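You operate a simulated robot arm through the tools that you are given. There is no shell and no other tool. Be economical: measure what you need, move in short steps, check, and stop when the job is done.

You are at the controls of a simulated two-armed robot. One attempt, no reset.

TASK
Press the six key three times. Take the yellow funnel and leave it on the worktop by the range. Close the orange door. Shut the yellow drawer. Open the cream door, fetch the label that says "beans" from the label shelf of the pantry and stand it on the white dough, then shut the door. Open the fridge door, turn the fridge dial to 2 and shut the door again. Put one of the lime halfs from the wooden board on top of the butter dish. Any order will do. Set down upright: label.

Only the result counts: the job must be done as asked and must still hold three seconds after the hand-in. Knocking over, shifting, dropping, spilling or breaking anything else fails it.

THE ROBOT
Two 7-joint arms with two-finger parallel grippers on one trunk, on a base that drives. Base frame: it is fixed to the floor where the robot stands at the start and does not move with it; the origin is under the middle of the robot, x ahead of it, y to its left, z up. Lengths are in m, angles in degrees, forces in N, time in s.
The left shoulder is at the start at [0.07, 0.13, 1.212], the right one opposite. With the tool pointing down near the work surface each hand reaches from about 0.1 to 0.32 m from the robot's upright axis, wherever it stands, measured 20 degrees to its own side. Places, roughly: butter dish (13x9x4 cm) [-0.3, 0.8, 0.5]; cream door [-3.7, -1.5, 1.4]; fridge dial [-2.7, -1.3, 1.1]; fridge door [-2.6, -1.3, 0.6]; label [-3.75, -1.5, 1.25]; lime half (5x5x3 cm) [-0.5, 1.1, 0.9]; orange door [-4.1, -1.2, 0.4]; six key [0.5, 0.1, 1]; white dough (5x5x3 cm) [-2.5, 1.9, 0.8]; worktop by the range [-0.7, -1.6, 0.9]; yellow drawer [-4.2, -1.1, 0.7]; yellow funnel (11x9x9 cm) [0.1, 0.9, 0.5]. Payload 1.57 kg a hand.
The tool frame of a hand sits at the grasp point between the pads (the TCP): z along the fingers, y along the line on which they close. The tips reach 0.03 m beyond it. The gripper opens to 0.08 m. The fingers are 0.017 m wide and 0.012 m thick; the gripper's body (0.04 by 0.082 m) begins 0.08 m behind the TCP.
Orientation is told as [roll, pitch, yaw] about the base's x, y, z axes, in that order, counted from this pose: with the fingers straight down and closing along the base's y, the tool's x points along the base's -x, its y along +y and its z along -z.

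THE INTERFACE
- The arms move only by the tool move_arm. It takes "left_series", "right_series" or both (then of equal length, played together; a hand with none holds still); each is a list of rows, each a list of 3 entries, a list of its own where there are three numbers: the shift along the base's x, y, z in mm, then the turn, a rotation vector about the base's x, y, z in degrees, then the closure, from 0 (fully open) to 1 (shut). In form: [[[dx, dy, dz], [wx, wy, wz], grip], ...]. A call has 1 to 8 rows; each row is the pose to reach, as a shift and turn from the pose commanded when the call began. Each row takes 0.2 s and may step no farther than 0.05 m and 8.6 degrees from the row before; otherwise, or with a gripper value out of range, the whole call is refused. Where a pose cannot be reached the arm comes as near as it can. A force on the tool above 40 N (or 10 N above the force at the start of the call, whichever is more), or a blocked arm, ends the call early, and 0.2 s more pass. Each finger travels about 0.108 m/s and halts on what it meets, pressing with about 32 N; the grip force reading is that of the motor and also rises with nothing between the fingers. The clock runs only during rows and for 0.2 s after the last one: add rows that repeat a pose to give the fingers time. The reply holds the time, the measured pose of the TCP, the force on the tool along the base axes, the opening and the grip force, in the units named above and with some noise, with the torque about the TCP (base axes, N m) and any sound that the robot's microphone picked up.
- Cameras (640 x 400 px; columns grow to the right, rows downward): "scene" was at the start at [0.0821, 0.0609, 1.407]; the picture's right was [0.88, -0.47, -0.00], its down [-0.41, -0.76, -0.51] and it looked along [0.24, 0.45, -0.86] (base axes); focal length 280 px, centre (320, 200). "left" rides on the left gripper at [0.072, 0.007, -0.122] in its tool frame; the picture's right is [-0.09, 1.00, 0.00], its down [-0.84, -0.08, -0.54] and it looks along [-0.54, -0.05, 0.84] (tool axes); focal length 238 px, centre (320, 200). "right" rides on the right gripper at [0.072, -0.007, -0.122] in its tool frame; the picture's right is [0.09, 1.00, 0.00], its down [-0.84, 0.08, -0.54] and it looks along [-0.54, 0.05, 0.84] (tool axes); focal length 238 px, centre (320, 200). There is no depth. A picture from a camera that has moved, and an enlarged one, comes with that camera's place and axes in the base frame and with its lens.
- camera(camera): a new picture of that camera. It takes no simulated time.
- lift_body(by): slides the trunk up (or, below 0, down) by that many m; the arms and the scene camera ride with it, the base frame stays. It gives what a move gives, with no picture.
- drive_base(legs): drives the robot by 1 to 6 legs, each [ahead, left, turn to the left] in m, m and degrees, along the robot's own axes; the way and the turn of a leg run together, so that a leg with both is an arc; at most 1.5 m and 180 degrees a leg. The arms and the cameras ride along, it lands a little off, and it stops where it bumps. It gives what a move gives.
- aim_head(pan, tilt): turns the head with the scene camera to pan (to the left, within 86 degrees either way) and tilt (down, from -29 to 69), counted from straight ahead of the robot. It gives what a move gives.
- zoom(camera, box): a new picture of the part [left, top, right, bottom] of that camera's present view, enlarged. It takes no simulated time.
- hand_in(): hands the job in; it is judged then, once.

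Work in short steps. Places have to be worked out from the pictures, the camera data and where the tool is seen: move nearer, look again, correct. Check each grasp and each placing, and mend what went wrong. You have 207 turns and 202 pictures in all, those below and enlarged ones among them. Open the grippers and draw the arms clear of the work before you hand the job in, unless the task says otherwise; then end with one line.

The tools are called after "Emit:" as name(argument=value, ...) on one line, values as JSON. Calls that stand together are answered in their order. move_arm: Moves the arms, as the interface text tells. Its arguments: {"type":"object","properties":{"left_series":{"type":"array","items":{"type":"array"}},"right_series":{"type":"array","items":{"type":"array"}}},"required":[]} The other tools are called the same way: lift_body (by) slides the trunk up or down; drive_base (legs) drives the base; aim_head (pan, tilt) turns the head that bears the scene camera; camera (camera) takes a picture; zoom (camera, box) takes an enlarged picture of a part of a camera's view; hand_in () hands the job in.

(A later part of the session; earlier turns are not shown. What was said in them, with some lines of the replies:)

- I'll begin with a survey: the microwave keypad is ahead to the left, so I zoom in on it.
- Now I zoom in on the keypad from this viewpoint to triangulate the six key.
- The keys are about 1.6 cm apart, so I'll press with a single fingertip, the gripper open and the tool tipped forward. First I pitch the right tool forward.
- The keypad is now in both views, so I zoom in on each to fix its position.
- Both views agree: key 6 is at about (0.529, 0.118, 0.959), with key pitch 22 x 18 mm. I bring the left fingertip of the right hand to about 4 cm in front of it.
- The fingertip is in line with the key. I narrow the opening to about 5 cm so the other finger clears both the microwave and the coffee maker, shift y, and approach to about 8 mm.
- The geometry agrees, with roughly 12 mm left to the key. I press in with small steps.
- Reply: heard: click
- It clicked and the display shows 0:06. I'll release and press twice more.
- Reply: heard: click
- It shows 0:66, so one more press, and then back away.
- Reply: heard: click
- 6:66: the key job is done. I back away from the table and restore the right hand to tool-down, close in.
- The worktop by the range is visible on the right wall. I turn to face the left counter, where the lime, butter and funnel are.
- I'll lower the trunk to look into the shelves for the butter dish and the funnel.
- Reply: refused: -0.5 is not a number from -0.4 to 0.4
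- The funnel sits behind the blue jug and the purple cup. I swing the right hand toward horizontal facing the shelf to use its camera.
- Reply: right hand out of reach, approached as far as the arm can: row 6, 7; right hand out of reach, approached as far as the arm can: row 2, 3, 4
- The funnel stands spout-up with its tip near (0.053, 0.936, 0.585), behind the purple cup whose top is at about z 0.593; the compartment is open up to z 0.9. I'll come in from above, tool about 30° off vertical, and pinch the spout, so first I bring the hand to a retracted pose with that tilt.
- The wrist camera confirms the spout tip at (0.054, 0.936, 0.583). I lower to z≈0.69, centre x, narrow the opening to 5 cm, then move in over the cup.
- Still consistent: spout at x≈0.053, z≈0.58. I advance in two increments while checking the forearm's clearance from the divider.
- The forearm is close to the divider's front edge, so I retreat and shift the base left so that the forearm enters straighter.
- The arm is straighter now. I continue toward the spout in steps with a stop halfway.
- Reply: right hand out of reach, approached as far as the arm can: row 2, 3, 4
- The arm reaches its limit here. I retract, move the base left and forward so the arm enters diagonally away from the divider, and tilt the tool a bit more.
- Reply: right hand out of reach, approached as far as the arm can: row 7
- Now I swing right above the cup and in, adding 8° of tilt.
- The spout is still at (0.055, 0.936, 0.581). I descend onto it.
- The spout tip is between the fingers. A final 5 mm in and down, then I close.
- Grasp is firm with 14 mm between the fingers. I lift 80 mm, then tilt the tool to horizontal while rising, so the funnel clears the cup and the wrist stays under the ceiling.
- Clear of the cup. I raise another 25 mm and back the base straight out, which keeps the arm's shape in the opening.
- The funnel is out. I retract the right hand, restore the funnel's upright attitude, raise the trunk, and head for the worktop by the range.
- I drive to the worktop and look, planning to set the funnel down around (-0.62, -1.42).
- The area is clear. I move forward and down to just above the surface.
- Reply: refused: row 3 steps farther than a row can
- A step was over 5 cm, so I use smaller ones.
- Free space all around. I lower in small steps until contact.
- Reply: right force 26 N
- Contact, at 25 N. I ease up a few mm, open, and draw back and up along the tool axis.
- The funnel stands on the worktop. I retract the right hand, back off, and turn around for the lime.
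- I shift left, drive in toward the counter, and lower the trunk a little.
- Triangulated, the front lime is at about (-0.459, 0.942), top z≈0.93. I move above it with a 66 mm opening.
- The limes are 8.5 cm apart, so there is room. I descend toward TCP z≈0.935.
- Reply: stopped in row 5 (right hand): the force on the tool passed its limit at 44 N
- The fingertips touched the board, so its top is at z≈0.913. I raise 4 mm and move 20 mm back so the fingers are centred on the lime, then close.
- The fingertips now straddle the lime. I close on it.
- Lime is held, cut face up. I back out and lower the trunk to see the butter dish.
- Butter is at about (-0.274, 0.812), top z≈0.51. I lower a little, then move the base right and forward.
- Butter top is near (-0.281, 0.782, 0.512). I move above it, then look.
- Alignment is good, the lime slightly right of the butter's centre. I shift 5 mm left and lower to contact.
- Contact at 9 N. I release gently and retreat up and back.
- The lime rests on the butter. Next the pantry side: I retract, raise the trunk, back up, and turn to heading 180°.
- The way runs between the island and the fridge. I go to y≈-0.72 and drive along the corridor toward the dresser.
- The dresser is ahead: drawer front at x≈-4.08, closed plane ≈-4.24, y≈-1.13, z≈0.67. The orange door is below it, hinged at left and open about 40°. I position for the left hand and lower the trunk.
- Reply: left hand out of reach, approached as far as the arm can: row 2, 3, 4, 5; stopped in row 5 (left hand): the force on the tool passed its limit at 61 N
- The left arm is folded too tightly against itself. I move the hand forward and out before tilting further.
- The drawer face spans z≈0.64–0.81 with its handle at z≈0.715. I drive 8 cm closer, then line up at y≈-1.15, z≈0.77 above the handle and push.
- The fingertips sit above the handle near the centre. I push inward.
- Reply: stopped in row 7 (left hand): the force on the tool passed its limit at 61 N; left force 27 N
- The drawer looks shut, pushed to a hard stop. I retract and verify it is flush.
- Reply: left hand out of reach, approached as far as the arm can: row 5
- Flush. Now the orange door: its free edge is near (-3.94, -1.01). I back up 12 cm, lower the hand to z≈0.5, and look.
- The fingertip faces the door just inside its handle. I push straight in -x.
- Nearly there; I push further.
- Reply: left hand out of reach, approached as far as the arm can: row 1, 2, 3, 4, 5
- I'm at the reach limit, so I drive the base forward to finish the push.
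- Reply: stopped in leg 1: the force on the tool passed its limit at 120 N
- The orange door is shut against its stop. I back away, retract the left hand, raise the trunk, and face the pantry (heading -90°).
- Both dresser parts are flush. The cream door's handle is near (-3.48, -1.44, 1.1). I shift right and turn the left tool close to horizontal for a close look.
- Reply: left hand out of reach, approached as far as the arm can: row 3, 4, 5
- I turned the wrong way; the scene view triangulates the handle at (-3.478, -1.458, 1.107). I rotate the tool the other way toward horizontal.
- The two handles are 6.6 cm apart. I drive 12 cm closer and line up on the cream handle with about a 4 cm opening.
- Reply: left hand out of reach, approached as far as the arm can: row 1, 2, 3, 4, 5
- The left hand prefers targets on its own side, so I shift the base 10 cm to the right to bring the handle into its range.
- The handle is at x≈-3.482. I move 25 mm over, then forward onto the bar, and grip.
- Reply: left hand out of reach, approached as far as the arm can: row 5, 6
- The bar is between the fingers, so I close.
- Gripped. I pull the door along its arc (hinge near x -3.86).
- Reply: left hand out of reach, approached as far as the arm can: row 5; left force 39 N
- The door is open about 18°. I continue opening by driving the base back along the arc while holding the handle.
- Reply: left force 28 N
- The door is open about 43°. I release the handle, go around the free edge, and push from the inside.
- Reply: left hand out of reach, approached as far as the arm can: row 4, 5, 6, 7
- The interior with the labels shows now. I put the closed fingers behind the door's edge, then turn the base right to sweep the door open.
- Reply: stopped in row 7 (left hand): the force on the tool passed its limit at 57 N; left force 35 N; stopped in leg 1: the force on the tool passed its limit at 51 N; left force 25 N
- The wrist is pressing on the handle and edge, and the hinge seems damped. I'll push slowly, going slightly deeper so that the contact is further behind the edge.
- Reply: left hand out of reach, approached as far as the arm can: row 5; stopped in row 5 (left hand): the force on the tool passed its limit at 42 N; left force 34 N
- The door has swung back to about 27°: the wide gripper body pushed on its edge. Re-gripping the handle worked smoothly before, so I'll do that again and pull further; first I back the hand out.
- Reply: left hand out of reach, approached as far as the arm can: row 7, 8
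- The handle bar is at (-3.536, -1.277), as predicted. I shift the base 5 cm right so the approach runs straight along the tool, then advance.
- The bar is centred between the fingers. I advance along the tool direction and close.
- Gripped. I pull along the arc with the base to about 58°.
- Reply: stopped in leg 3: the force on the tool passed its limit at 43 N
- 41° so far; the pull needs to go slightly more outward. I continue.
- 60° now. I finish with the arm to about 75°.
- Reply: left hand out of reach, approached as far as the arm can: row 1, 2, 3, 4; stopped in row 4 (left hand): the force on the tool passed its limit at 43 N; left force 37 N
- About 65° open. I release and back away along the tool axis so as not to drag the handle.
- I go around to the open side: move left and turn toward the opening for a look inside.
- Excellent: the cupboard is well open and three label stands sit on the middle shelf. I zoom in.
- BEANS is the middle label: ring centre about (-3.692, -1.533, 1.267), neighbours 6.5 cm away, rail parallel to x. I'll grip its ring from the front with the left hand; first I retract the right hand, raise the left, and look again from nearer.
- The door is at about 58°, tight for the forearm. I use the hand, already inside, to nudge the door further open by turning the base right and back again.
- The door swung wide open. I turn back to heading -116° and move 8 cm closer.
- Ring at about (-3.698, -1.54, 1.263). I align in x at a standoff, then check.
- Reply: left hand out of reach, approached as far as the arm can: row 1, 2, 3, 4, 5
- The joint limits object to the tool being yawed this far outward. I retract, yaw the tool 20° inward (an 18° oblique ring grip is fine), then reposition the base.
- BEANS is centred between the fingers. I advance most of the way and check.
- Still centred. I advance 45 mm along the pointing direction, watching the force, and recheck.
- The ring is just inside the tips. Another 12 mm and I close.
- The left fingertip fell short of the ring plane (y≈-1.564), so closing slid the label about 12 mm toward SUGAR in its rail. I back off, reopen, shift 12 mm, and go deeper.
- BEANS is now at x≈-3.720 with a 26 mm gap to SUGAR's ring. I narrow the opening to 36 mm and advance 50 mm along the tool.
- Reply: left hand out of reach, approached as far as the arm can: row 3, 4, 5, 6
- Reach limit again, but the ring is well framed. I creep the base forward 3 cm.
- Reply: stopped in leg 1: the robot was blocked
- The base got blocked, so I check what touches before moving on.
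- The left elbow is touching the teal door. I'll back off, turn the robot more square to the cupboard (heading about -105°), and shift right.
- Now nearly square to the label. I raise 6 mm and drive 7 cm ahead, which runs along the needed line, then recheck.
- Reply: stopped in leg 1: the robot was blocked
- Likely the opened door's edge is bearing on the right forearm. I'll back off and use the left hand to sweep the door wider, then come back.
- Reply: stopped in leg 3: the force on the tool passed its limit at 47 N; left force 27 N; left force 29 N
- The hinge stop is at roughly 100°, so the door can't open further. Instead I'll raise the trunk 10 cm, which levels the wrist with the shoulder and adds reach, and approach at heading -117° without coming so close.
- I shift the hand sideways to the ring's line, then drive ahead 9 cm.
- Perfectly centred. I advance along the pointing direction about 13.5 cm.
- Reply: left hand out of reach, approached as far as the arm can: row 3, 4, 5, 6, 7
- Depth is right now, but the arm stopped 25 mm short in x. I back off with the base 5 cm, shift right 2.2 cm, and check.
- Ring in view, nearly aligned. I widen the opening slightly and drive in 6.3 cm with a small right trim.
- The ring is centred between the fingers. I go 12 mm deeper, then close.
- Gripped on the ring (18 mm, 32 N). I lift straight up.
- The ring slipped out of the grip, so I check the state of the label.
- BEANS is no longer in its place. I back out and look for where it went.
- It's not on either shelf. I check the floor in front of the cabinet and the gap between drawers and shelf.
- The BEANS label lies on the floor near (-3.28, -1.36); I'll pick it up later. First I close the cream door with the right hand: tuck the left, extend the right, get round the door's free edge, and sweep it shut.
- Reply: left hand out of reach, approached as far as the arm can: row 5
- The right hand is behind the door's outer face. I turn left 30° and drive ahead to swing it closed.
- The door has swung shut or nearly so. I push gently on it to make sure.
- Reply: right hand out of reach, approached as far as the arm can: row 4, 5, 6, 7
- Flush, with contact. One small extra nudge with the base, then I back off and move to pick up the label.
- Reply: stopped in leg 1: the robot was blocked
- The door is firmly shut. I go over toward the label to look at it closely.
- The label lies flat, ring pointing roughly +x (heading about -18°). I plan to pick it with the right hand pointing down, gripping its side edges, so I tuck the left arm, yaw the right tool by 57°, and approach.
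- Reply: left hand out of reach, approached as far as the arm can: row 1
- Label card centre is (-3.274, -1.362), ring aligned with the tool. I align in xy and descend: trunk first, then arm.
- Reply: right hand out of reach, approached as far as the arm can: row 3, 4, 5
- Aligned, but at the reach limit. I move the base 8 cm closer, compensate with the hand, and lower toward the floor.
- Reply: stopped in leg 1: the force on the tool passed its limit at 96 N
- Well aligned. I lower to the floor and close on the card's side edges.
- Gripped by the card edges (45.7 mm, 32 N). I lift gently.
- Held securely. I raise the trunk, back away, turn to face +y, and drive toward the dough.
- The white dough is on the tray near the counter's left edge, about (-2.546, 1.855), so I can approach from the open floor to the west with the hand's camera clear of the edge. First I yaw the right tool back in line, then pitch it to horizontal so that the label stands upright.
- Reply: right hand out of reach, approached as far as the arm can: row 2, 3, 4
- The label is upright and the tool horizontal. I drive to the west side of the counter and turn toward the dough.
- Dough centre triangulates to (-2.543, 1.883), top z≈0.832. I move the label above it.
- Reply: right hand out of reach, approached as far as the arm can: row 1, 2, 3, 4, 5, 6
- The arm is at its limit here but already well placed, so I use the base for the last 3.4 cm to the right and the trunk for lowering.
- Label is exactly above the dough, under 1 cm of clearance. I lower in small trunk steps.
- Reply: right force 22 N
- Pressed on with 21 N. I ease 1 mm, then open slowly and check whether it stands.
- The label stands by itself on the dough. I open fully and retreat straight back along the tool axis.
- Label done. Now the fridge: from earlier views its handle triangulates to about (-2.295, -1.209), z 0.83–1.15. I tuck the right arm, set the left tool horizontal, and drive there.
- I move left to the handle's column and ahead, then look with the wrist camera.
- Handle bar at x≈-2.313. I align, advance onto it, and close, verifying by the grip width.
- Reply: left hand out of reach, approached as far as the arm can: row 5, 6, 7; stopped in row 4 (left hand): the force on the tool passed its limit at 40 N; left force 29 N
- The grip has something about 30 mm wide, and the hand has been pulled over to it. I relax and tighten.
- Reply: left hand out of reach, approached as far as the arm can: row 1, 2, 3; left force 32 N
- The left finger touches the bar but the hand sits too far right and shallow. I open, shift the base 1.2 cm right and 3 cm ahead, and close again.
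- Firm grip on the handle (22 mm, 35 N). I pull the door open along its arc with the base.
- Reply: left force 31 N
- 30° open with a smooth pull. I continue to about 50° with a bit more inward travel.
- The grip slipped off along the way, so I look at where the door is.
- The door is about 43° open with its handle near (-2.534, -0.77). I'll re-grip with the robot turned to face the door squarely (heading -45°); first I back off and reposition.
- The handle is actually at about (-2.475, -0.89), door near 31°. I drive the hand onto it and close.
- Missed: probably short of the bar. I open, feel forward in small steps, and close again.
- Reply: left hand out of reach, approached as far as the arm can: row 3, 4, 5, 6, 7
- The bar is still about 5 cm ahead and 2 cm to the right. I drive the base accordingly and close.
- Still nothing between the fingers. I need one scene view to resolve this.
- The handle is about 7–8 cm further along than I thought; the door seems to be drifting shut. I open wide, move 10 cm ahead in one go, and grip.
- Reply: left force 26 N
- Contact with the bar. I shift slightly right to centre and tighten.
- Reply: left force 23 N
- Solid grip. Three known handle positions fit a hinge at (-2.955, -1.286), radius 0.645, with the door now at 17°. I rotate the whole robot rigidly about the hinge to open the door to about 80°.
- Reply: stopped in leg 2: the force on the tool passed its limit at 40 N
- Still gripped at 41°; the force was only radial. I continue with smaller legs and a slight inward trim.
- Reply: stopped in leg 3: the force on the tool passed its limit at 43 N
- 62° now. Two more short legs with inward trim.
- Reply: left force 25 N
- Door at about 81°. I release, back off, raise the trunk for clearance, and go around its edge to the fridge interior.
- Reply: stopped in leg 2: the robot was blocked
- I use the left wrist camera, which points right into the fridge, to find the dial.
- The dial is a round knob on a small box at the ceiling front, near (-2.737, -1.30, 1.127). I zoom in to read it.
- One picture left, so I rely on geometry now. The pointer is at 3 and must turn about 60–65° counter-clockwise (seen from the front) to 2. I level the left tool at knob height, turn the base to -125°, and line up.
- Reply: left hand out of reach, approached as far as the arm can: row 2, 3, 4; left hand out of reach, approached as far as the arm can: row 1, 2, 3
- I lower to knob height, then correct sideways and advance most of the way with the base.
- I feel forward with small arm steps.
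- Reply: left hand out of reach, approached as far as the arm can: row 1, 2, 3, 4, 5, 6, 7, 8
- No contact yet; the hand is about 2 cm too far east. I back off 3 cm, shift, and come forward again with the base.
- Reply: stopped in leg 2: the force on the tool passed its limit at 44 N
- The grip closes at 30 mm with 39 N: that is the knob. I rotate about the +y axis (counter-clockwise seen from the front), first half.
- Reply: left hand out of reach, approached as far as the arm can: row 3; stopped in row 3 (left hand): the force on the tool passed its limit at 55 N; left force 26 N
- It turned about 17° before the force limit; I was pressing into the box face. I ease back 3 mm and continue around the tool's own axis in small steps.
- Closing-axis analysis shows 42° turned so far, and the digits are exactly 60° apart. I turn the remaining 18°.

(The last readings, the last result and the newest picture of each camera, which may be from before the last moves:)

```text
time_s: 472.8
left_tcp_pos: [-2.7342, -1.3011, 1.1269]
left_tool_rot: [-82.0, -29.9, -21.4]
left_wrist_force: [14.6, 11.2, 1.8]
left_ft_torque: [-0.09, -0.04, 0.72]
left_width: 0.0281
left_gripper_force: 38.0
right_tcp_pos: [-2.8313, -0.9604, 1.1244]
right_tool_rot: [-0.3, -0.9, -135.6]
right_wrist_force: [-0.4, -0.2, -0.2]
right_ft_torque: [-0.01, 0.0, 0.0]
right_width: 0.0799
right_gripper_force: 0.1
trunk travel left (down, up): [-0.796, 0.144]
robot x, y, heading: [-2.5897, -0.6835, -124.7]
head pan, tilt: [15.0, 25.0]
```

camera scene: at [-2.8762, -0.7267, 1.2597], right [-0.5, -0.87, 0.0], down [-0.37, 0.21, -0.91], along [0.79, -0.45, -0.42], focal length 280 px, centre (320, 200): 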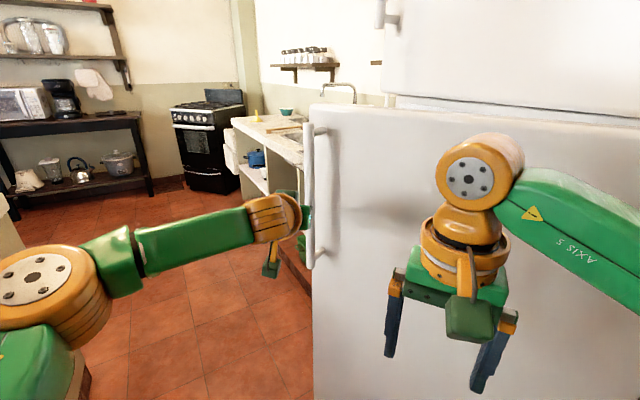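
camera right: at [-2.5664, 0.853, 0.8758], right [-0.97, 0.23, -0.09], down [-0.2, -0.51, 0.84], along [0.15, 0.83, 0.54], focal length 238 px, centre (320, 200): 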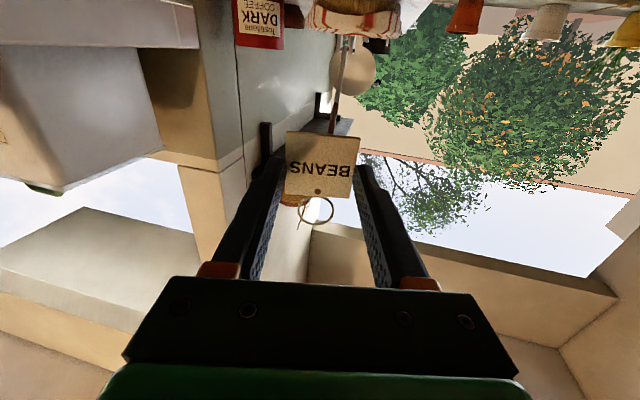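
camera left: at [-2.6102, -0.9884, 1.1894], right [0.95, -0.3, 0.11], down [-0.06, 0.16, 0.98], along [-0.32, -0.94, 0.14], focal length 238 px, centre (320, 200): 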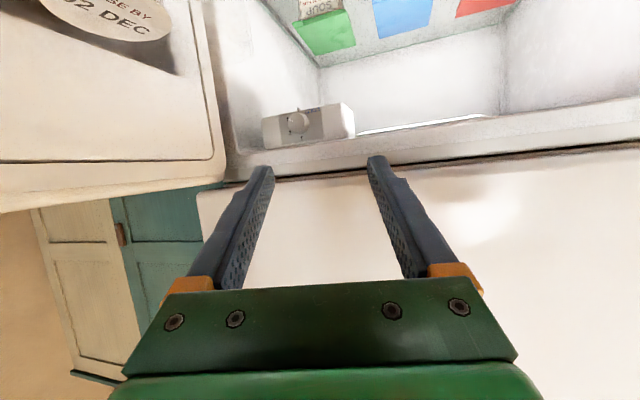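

Total 59.6°. I release slightly, back straight out, and use the last picture to verify.

Emit:
move_arm(left_series=[[[0, 0, 0], [0, 0, 0], 0.6], [[0, 0, 0], [0, 0, 0], 0.48], [[0, 0, 0], [0, 0, 0], 0.48]])

Emit:
drive_base(legs=[[-0.096, -0.027, 0], [-0.05, 0, 0]])

Emit:
zoom(camera="left", box=[200, 60, 440, 210])

```text
time_s: 473.6
left_tcp_pos: [-2.7416, -1.3058, 1.1215]
left_tool_rot: [-81.6, -30.3, -21.6]
left_wrist_force: [-0.1, 0.4, 0.0]
left_ft_torque: [0.01, 0.0, 0.01]
left_width: 0.0416
left_gripper_force: 0.0
right_tcp_pos: [-2.8379, -0.9656, 1.1231]
right_tool_rot: [-0.1, -0.3, -135.7]
right_wrist_force: [-0.1, 0.4, 0.0]
right_ft_torque: [0.0, 0.02, 0.0]
right_width: 0.0797
right_gripper_force: 0.0
trunk travel left (down, up): [-0.796, 0.144]
robot x, y, heading: [-2.59, -0.6821, -125.0]
head pan, tilt: [15.0, 25.0]
```

```text
time_s: 475.3
left_tcp_pos: [-2.6866, -1.1793, 1.1173]
left_tool_rot: [-81.0, -30.4, -21.9]
left_wrist_force: [-0.2, 0.0, -0.8]
left_ft_torque: [-0.02, -0.01, 0.04]
left_width: 0.0414
left_gripper_force: 0.1
right_tcp_pos: [-2.7827, -0.8374, 1.1182]
right_tool_rot: [-0.2, 0.1, -135.8]
right_wrist_force: [-0.1, -0.3, 0.0]
right_ft_torque: [0.11, -0.03, 0.0]
right_width: 0.0801
right_gripper_force: 0.1
trunk travel left (down, up): [-0.796, 0.144]
robot x, y, heading: [-2.5314, -0.551, -125.0]
head pan, tilt: [15.0, 25.0]
```

```text
2.67 times, centred on (320, 135) of left
camera zoom: at [-2.7059, -1.0405, 1.0919], right [0.59, -0.07, -0.8], down [0.79, 0.25, 0.56], along [0.16, -0.97, 0.2], focal length 636 px, centre (320, 373)
```

zoom: 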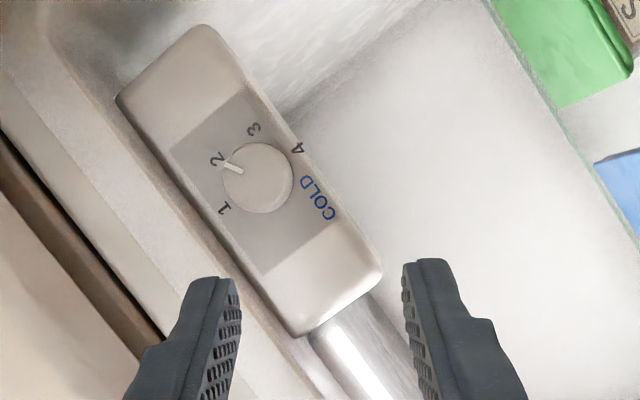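

The pointer is at 2. Now I close the fridge without pictures: withdraw and tuck the left arm, then use the vertical right hand, reaching over the door's top to its outer face, to drag it shut. First the left arm.

Emit:
move_arm(left_series=[[[10, 15, 0], [-2.2, -7.1, -0.9], 0.48], [[20, 30, 0], [-4.4, -14.2, -1.8], 0.48], [[30, 45, 0], [-6.6, -21.3, -2.7], 0.48], [[40, 60, 0], [-8.8, -28.4, -3.6], 0.48], [[50, 75, 0], [-11, -35.5, -4.5], 0.48], [[60, 90, 0], [-13.2, -42.6, -5.3], 0.48], [[70, 105, 0], [-15.4, -49.7, -6.2], 0.48], [[86, 123, 0], [-17.6, -57, -7], 0.48]])

Emit:
move_arm(left_series=[[[10, 15, 0], [7.5, -2.6, 0], 0.48], [[20, 30, 0], [15, -5.2, 0], 0.48], [[30, 45, 0], [22.5, -7.8, 0], 0.48], [[40, 60, 0], [30, -10.4, 0], 0.48], [[52, 75, 0], [37.5, -13, 0], 0.48], [[64, 90, 0], [45, -15.6, 0], 0.48], [[76, 105, 0], [52.5, -18.2, 0], 0.48], [[88, 120, 0], [60, -20.8, 0], 0.48]])

Emit:
lift_body(by=0.13)

```text
time_s: 477.1
left_tcp_pos: [-2.5974, -1.049, 1.1212]
left_tool_rot: [6.7, -82.8, -113.3]
left_wrist_force: [0.5, 0.0, 0.4]
left_ft_torque: [0.04, -0.03, 0.01]
left_width: 0.0415
left_gripper_force: 0.1
right_tcp_pos: [-2.7773, -0.8307, 1.1233]
right_tool_rot: [-0.2, -0.4, -135.8]
right_wrist_force: [-0.8, 0.3, -0.6]
right_ft_torque: [0.0, -0.04, 0.01]
right_width: 0.08
right_gripper_force: 0.0
trunk travel left (down, up): [-0.796, 0.144]
robot x, y, heading: [-2.529, -0.5518, -124.8]
head pan, tilt: [15.0, 25.0]
```

```text
time_s: 478.9
left_tcp_pos: [-2.5071, -0.9297, 1.1231]
left_tool_rot: [2.5, -19.1, -109.7]
left_wrist_force: [1.2, -0.3, 0.6]
left_ft_torque: [-0.01, 0.01, 0.01]
left_width: 0.0416
left_gripper_force: 0.0
left hand out of reach, approached as far as the arm can: row 1, 2, 3
right_tcp_pos: [-2.7775, -0.8305, 1.1232]
right_tool_rot: [-0.3, -0.3, -135.8]
right_wrist_force: [0.2, -0.2, 0.5]
right_ft_torque: [0.02, 0.0, -0.04]
right_width: 0.0801
right_gripper_force: 0.0
trunk travel left (down, up): [-0.796, 0.144]
robot x, y, heading: [-2.5274, -0.5527, -125.3]
head pan, tilt: [15.0, 25.0]
```

```text
time_s: 480.5
left_tcp_pos: [-2.5084, -0.9283, 1.2536]
left_tool_rot: [2.4, -19.3, -109.6]
left_wrist_force: [0.8, 0.1, 0.4]
left_ft_torque: [0.03, -0.01, 0.0]
left_width: 0.0414
left_gripper_force: 0.0
right_tcp_pos: [-2.7787, -0.8307, 1.2513]
right_tool_rot: [-0.2, -0.4, -135.8]
right_wrist_force: [0.1, 1.8, -0.1]
right_ft_torque: [0.03, 0.01, 0.01]
right_width: 0.0798
right_gripper_force: 0.2
trunk travel left (down, up): [-0.926, 0.014]
robot x, y, heading: [-2.5299, -0.5533, -124.8]
head pan, tilt: [15.0, 25.0]
```

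Over-the-top plan: door top is at z≈1.205. I raise and extend the right hand, retract and raise the left, turn to -100°, and place the right hand just west of the door.

Emit:
move_arm(left_series=[[[14, 20, 16], [0, 0, 0], 0.48], [[28, 40, 32], [0, 0, 0], 0.48], [[42, 60, 48], [0, 0, 0], 0.48], [[56, 80, 64], [0, 0, 0], 0.48], [[68, 98, 80], [0, 0, 0], 0.48]], right_series=[[[0, 0, 25], [0, 0, 0], 0.5], [[-30, 10, 50], [0, 0, 0], 1], [[-78, 20, 50], [0, 0, 0], 1], [[-125, 35, 50], [0, 0, 0], 1], [[-170, 48, 50], [0, 0, 0], 1]])

Emit:
move_arm(right_series=[[[-38, 12, 0], [0, 0, 0], 1], [[-38, 12, 0], [0, 0, 0], 1]])

Emit:
drive_base(legs=[[0, 0, 24.8], [-0.137, -0.275, 0]])

```text
time_s: 481.7
left_tcp_pos: [-2.4405, -0.8311, 1.3344]
left_tool_rot: [2.6, -19.3, -109.5]
left_wrist_force: [-0.4, 0.5, -0.1]
left_ft_torque: [-0.01, 0.01, 0.01]
left_width: 0.0416
left_gripper_force: 0.0
right_tcp_pos: [-2.9418, -0.7807, 1.3005]
right_tool_rot: [0.0, 0.2, -136.0]
right_wrist_force: [0.0, 0.3, -0.5]
right_ft_torque: [-0.06, 0.0, 0.01]
right_width: 0.0
right_gripper_force: 21.0
right hand out of reach, approached as far as the arm can: row 5
trunk travel left (down, up): [-0.926, 0.014]
robot x, y, heading: [-2.5276, -0.5524, -124.9]
head pan, tilt: [15.0, 25.0]
```

```text
time_s: 482.3
left_tcp_pos: [-2.4432, -0.8313, 1.3336]
left_tool_rot: [2.6, -19.3, -109.6]
left_wrist_force: [0.0, 0.2, -0.2]
left_ft_torque: [0.0, 0.0, 0.0]
left_width: 0.0414
left_gripper_force: 0.1
right_tcp_pos: [-2.9708, -0.7623, 1.2969]
right_tool_rot: [-0.2, -0.4, -135.7]
right_wrist_force: [0.6, -0.4, -0.2]
right_ft_torque: [0.03, 0.04, 0.02]
right_width: 0.0001
right_gripper_force: 21.1
right hand out of reach, approached as far as the arm can: row 1, 2
trunk travel left (down, up): [-0.926, 0.014]
robot x, y, heading: [-2.5263, -0.5511, -124.8]
head pan, tilt: [15.0, 25.0]
```

```text
time_s: 485.7
left_tcp_pos: [-2.575, -0.5864, 1.3341]
left_tool_rot: [2.4, -19.2, -84.0]
left_wrist_force: [0.1, 0.5, -0.4]
left_ft_torque: [0.04, 0.03, -0.02]
left_width: 0.0416
left_gripper_force: 0.1
right_tcp_pos: [-3.0789, -0.7545, 1.2984]
right_tool_rot: [-0.4, -0.3, -110.2]
right_wrist_force: [0.0, -0.4, -0.1]
right_ft_torque: [0.01, 0.05, 0.02]
right_width: 0.0
right_gripper_force: 21.1
trunk travel left (down, up): [-0.926, 0.014]
robot x, y, heading: [-2.7814, -0.3669, -99.3]
head pan, tilt: [15.0, 25.0]
```

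I shift 3 cm further west and lower beside the door's outer face.

Emit:
drive_base(legs=[[0, -0.035, 0]])

Emit:
lift_body(by=-0.135)

```text
time_s: 486.5
left_tcp_pos: [-2.6044, -0.5804, 1.3325]
left_tool_rot: [2.2, -19.1, -83.9]
left_wrist_force: [0.5, 0.1, 0.2]
left_ft_torque: [0.0, 0.06, 0.0]
left_width: 0.0415
left_gripper_force: 0.1
right_tcp_pos: [-3.1101, -0.7471, 1.2992]
right_tool_rot: [-0.6, -0.4, -110.1]
right_wrist_force: [0.6, 0.1, -0.6]
right_ft_torque: [-0.01, 0.07, -0.03]
right_width: 0.0001
right_gripper_force: 21.2
trunk travel left (down, up): [-0.926, 0.014]
robot x, y, heading: [-2.8115, -0.366, -99.3]
head pan, tilt: [15.0, 25.0]
```

```text
time_s: 488.1
left_tcp_pos: [-2.6121, -0.579, 1.1992]
left_tool_rot: [2.7, -19.3, -84.0]
left_wrist_force: [0.1, -0.3, 0.4]
left_ft_torque: [-0.02, -0.04, -0.02]
left_width: 0.0415
left_gripper_force: 0.0
right_tcp_pos: [-3.1176, -0.7463, 1.1624]
right_tool_rot: [-0.2, -0.3, -110.2]
right_wrist_force: [0.4, 0.8, -1.2]
right_ft_torque: [-0.03, 0.0, 0.0]
right_width: 0.0
right_gripper_force: 21.4
trunk travel left (down, up): [-0.791, 0.149]
robot x, y, heading: [-2.8158, -0.3621, -99.2]
head pan, tilt: [15.0, 25.0]
```

Lowered freely, so the hand is beside the door. I now drag the door toward closed in arc legs.

Emit:
drive_base(legs=[[-0.006, 0.133, 0], [-0.008, 0.183, 0]])

Emit:
drive_base(legs=[[0.055, 0.174, 0], [0.111, 0.145, 0]])

```text
time_s: 490.6
left_tcp_pos: [-2.2968, -0.617, 1.1997]
left_tool_rot: [2.7, -19.3, -84.0]
left_wrist_force: [-0.3, -0.2, 0.2]
left_ft_torque: [0.02, 0.01, 0.0]
left_width: 0.0415
left_gripper_force: 0.1
right_tcp_pos: [-2.8012, -0.7841, 1.1609]
right_tool_rot: [0.0, -0.4, -110.1]
right_wrist_force: [-0.1, 0.0, 0.8]
right_ft_torque: [0.0, -0.02, 0.0]
right_width: 0.0
right_gripper_force: 21.0
trunk travel left (down, up): [-0.791, 0.149]
robot x, y, heading: [-2.4951, -0.3937, -99.3]
head pan, tilt: [15.0, 25.0]
```

```text
time_s: 493.2
left_tcp_pos: [-2.0085, -0.8299, 1.2001]
left_tool_rot: [2.7, -19.4, -83.9]
left_wrist_force: [-1.0, 0.4, -0.8]
left_ft_torque: [-0.02, -0.02, 0.04]
left_width: 0.0414
left_gripper_force: 0.0
right_tcp_pos: [-2.5139, -0.9973, 1.1632]
right_tool_rot: [0.0, -0.4, -110.2]
right_wrist_force: [0.1, -0.1, -0.1]
right_ft_torque: [0.03, -0.03, 0.01]
right_width: 0.0
right_gripper_force: 21.4
trunk travel left (down, up): [-0.791, 0.149]
robot x, y, heading: [-2.207, -0.6154, -99.0]
head pan, tilt: [15.0, 25.0]
```

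No resistance, so the door is swinging ahead freely. I tilt the right tool forward so its fingertips lead, lower a little, and press the door home.

Emit:
move_arm(right_series=[[[0, 0, 0], [-7.9, 1.2, 0], 1], [[0, 0, 0], [-15.8, 2.5, 0], 1], [[0, 0, 0], [-23.7, 3.7, 0], 1], [[0, 0, 0], [-31.6, 5, 0], 1], [[0, 0, 0], [-39.5, 6.2, 0], 1], [[0, 0, 0], [-47.4, 7.5, 0], 1]])

Emit:
lift_body(by=-0.1)

Emit:
drive_base(legs=[[0.1, 0.07, 0], [0.06, 0.03, 0], [0.06, 0.0, 0]])

```text
time_s: 494.6
left_tcp_pos: [-2.0066, -0.8314, 1.1987]
left_tool_rot: [2.5, -19.3, -84.0]
left_wrist_force: [-0.6, -0.5, 0.0]
left_ft_torque: [0.0, -0.02, 0.0]
left_width: 0.0418
left_gripper_force: 0.1
right_tcp_pos: [-2.5116, -0.9986, 1.1627]
right_tool_rot: [12.3, -47.4, -115.7]
right_wrist_force: [-0.5, 0.7, 0.2]
right_ft_torque: [-0.01, -0.05, 0.0]
right_width: 0.0
right_gripper_force: 21.5
trunk travel left (down, up): [-0.791, 0.149]
robot x, y, heading: [-2.2052, -0.6162, -99.5]
head pan, tilt: [15.0, 25.0]
```

```text
time_s: 495.9
left_tcp_pos: [-2.0056, -0.833, 1.0982]
left_tool_rot: [2.6, -19.3, -84.0]
left_wrist_force: [0.4, 0.0, -0.7]
left_ft_torque: [0.03, -0.04, -0.03]
left_width: 0.0414
left_gripper_force: 0.1
right_tcp_pos: [-2.5129, -1.0002, 1.0636]
right_tool_rot: [11.9, -47.1, -115.6]
right_wrist_force: [-0.5, -0.4, 1.5]
right_ft_torque: [0.04, -0.02, -0.01]
right_width: 0.0003
right_gripper_force: 21.5
trunk travel left (down, up): [-0.691, 0.249]
robot x, y, heading: [-2.2023, -0.6178, -99.3]
head pan, tilt: [15.0, 25.0]
```

```text
time_s: 498.4
left_tcp_pos: [-1.9431, -1.0605, 1.099]
left_tool_rot: [2.6, -19.3, -84.3]
left_wrist_force: [-0.2, -0.3, -0.1]
left_ft_torque: [-0.02, 0.0, -0.02]
left_width: 0.0415
left_gripper_force: 0.0
right_tcp_pos: [-2.4475, -1.2231, 1.0621]
right_tool_rot: [11.8, -46.7, -115.6]
right_wrist_force: [0.8, 0.6, -0.2]
right_ft_torque: [0.02, 0.0, -0.01]
right_width: 0.0
right_gripper_force: 21.5
trunk travel left (down, up): [-0.691, 0.249]
robot x, y, heading: [-2.1428, -0.8467, -99.6]
head pan, tilt: [15.0, 25.0]
stopped in leg 3: the force on the tool passed its limit at 125 N (the readings are from after the stop); the commanded pose is now the measured one
```

The fingertip stopped hard at y≈-1.245, which is where the closed door's face should be. I confirm with a gentle press.

Emit:
move_arm(right_series=[[[0, -4, 0], [0, 0, 0], 1], [[0, -8, 0], [0, 0, 0], 1], [[0, -12, 0], [0, 0, 0], 1], [[0, -16, 0], [0, 0, 0], 1], [[0, -20, 0], [0, 0, 0], 1]])

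```text
time_s: 499.3
left_tcp_pos: [-1.943, -1.0522, 1.1009]
left_tool_rot: [2.5, -19.9, -84.3]
left_wrist_force: [0.3, 0.4, -0.4]
left_ft_torque: [0.01, 0.02, -0.01]
left_width: 0.0415
left_gripper_force: 0.0
right_tcp_pos: [-2.4474, -1.2238, 1.0632]
right_tool_rot: [11.6, -46.3, -115.6]
right_wrist_force: [-1.2, 18.7, 1.3]
right_ft_torque: [0.19, 0.01, 0.01]
right_width: 0.0
right_gripper_force: 21.5
trunk travel left (down, up): [-0.691, 0.249]
robot x, y, heading: [-2.1409, -0.8399, -99.9]
head pan, tilt: [15.0, 25.0]
stopped in row 4 (right hand): the force on the tool passed its limit at 42 N (the readings are from after the stop); the commanded pose is now the measured one
```

Solid contact at the same place. I probe a second point 20 cm nearer the hinge to be sure the door lies flat.

Emit:
move_arm(right_series=[[[0, 15, 0], [0, 0, 0], 1], [[0, 30, 0], [0, 0, 0], 1]])

Emit:
drive_base(legs=[[0.035, -0.2, 0]])

Emit:
move_arm(right_series=[[[0, -6, 0], [0, 0, 0], 1], [[0, -12, 0], [0, 0, 0], 1], [[0, -18, 0], [0, 0, 0], 1], [[0, -24, 0], [0, 0, 0], 1], [[0, -30, 0], [0, 0, 0], 1], [[0, -36, 0], [0, 0, 0], 1]])

```text
time_s: 499.9
left_tcp_pos: [-1.9439, -1.0576, 1.1]
left_tool_rot: [2.6, -19.4, -84.2]
left_wrist_force: [-0.7, 0.0, 0.2]
left_ft_torque: [-0.02, -0.03, 0.01]
left_width: 0.0413
left_gripper_force: 0.0
right_tcp_pos: [-2.4471, -1.1999, 1.0596]
right_tool_rot: [11.6, -46.1, -115.4]
right_wrist_force: [-0.2, 1.0, 0.8]
right_ft_torque: [-0.03, 0.03, -0.02]
right_width: 0.0004
right_gripper_force: 21.1
trunk travel left (down, up): [-0.691, 0.249]
robot x, y, heading: [-2.1447, -0.843, -99.9]
head pan, tilt: [15.0, 25.0]
```

```text
time_s: 501.5
left_tcp_pos: [-2.1474, -1.061, 1.0989]
left_tool_rot: [2.5, -19.3, -84.3]
left_wrist_force: [0.7, -0.2, 0.3]
left_ft_torque: [-0.04, 0.0, 0.01]
left_width: 0.0416
left_gripper_force: 0.1
right_tcp_pos: [-2.651, -1.2032, 1.0593]
right_tool_rot: [11.3, -46.0, -115.2]
right_wrist_force: [0.5, -0.5, -0.3]
right_ft_torque: [0.03, 0.01, 0.0]
right_width: 0.0
right_gripper_force: 21.3
trunk travel left (down, up): [-0.691, 0.249]
robot x, y, heading: [-2.3486, -0.8449, -99.7]
head pan, tilt: [15.0, 25.0]
```

```text
time_s: 502.9
left_tcp_pos: [-2.1487, -1.0524, 1.1007]
left_tool_rot: [2.5, -19.8, -84.4]
left_wrist_force: [0.1, 0.7, 0.6]
left_ft_torque: [0.01, 0.0, -0.01]
left_width: 0.0417
left_gripper_force: 0.1
right_tcp_pos: [-2.6532, -1.2238, 1.0583]
right_tool_rot: [11.0, -45.6, -115.2]
right_wrist_force: [-0.6, 20.3, 2.1]
right_ft_torque: [0.26, 0.01, 0.03]
right_width: 0.0
right_gripper_force: 21.5
trunk travel left (down, up): [-0.691, 0.249]
robot x, y, heading: [-2.349, -0.8434, -100.3]
head pan, tilt: [15.0, 25.0]
stopped in row 6 (right hand): the force on the tool passed its limit at 43 N (the readings are from after the stop); the commanded pose is now the measured one
```

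Same plane (y -1.2238) at both points, so the door is shut. I back the arms clear and open both grippers.

Emit:
drive_base(legs=[[-0.28, 0, 0]])

Emit:
move_arm(left_series=[[[0, 0, 0], [0, 0, 0], 0.2], [[0, 0, 0], [0, 0, 0], 0], [[0, 0, 0], [0, 0, 0], 0]], right_series=[[[0, 0, 0], [0, 0, 0], 0.6], [[0, 0, 0], [0, 0, 0], 0.2], [[0, 0, 0], [0, 0, 0], 0]])

Emit:
hand_in()

```text
time_s: 504.9
left_tcp_pos: [-2.1023, -0.7888, 1.0986]
left_tool_rot: [2.5, -19.2, -84.9]
left_wrist_force: [0.6, -0.4, 0.3]
left_ft_torque: [-0.02, -0.02, 0.02]
left_width: 0.0416
left_gripper_force: 0.0
right_tcp_pos: [-2.6081, -0.9572, 1.0546]
right_tool_rot: [10.9, -45.2, -115.4]
right_wrist_force: [-0.3, 0.4, 0.1]
right_ft_torque: [-0.01, -0.03, -0.01]
right_width: 0.0
right_gripper_force: 21.2
trunk travel left (down, up): [-0.691, 0.249]
robot x, y, heading: [-2.2984, -0.5671, -100.1]
head pan, tilt: [15.0, 25.0]
```

```text
time_s: 505.6
left_tcp_pos: [-2.1025, -0.7872, 1.0999]
left_tool_rot: [2.7, -19.4, -84.9]
left_wrist_force: [0.9, 0.0, 0.2]
left_ft_torque: [0.03, -0.01, -0.04]
left_width: 0.0801
left_gripper_force: 0.1
right_tcp_pos: [-2.6069, -0.9576, 1.0567]
right_tool_rot: [10.9, -45.2, -115.4]
right_wrist_force: [0.5, -0.1, -0.3]
right_ft_torque: [0.03, -0.01, -0.01]
right_width: 0.0803
right_gripper_force: 0.1
trunk travel left (down, up): [-0.691, 0.249]
robot x, y, heading: [-2.2986, -0.5655, -99.9]
head pan, tilt: [15.0, 25.0]
```

```text
The job is handed in.
```

I carried out every task and handed the job in; the fridge door's final closing was checked by touch only, as no pictures were left. Two things could count against it: I dropped the "beans" label on the floor before placing it upright on the dough, and the robot bumped something unseen near the dining table that I couldn't check.
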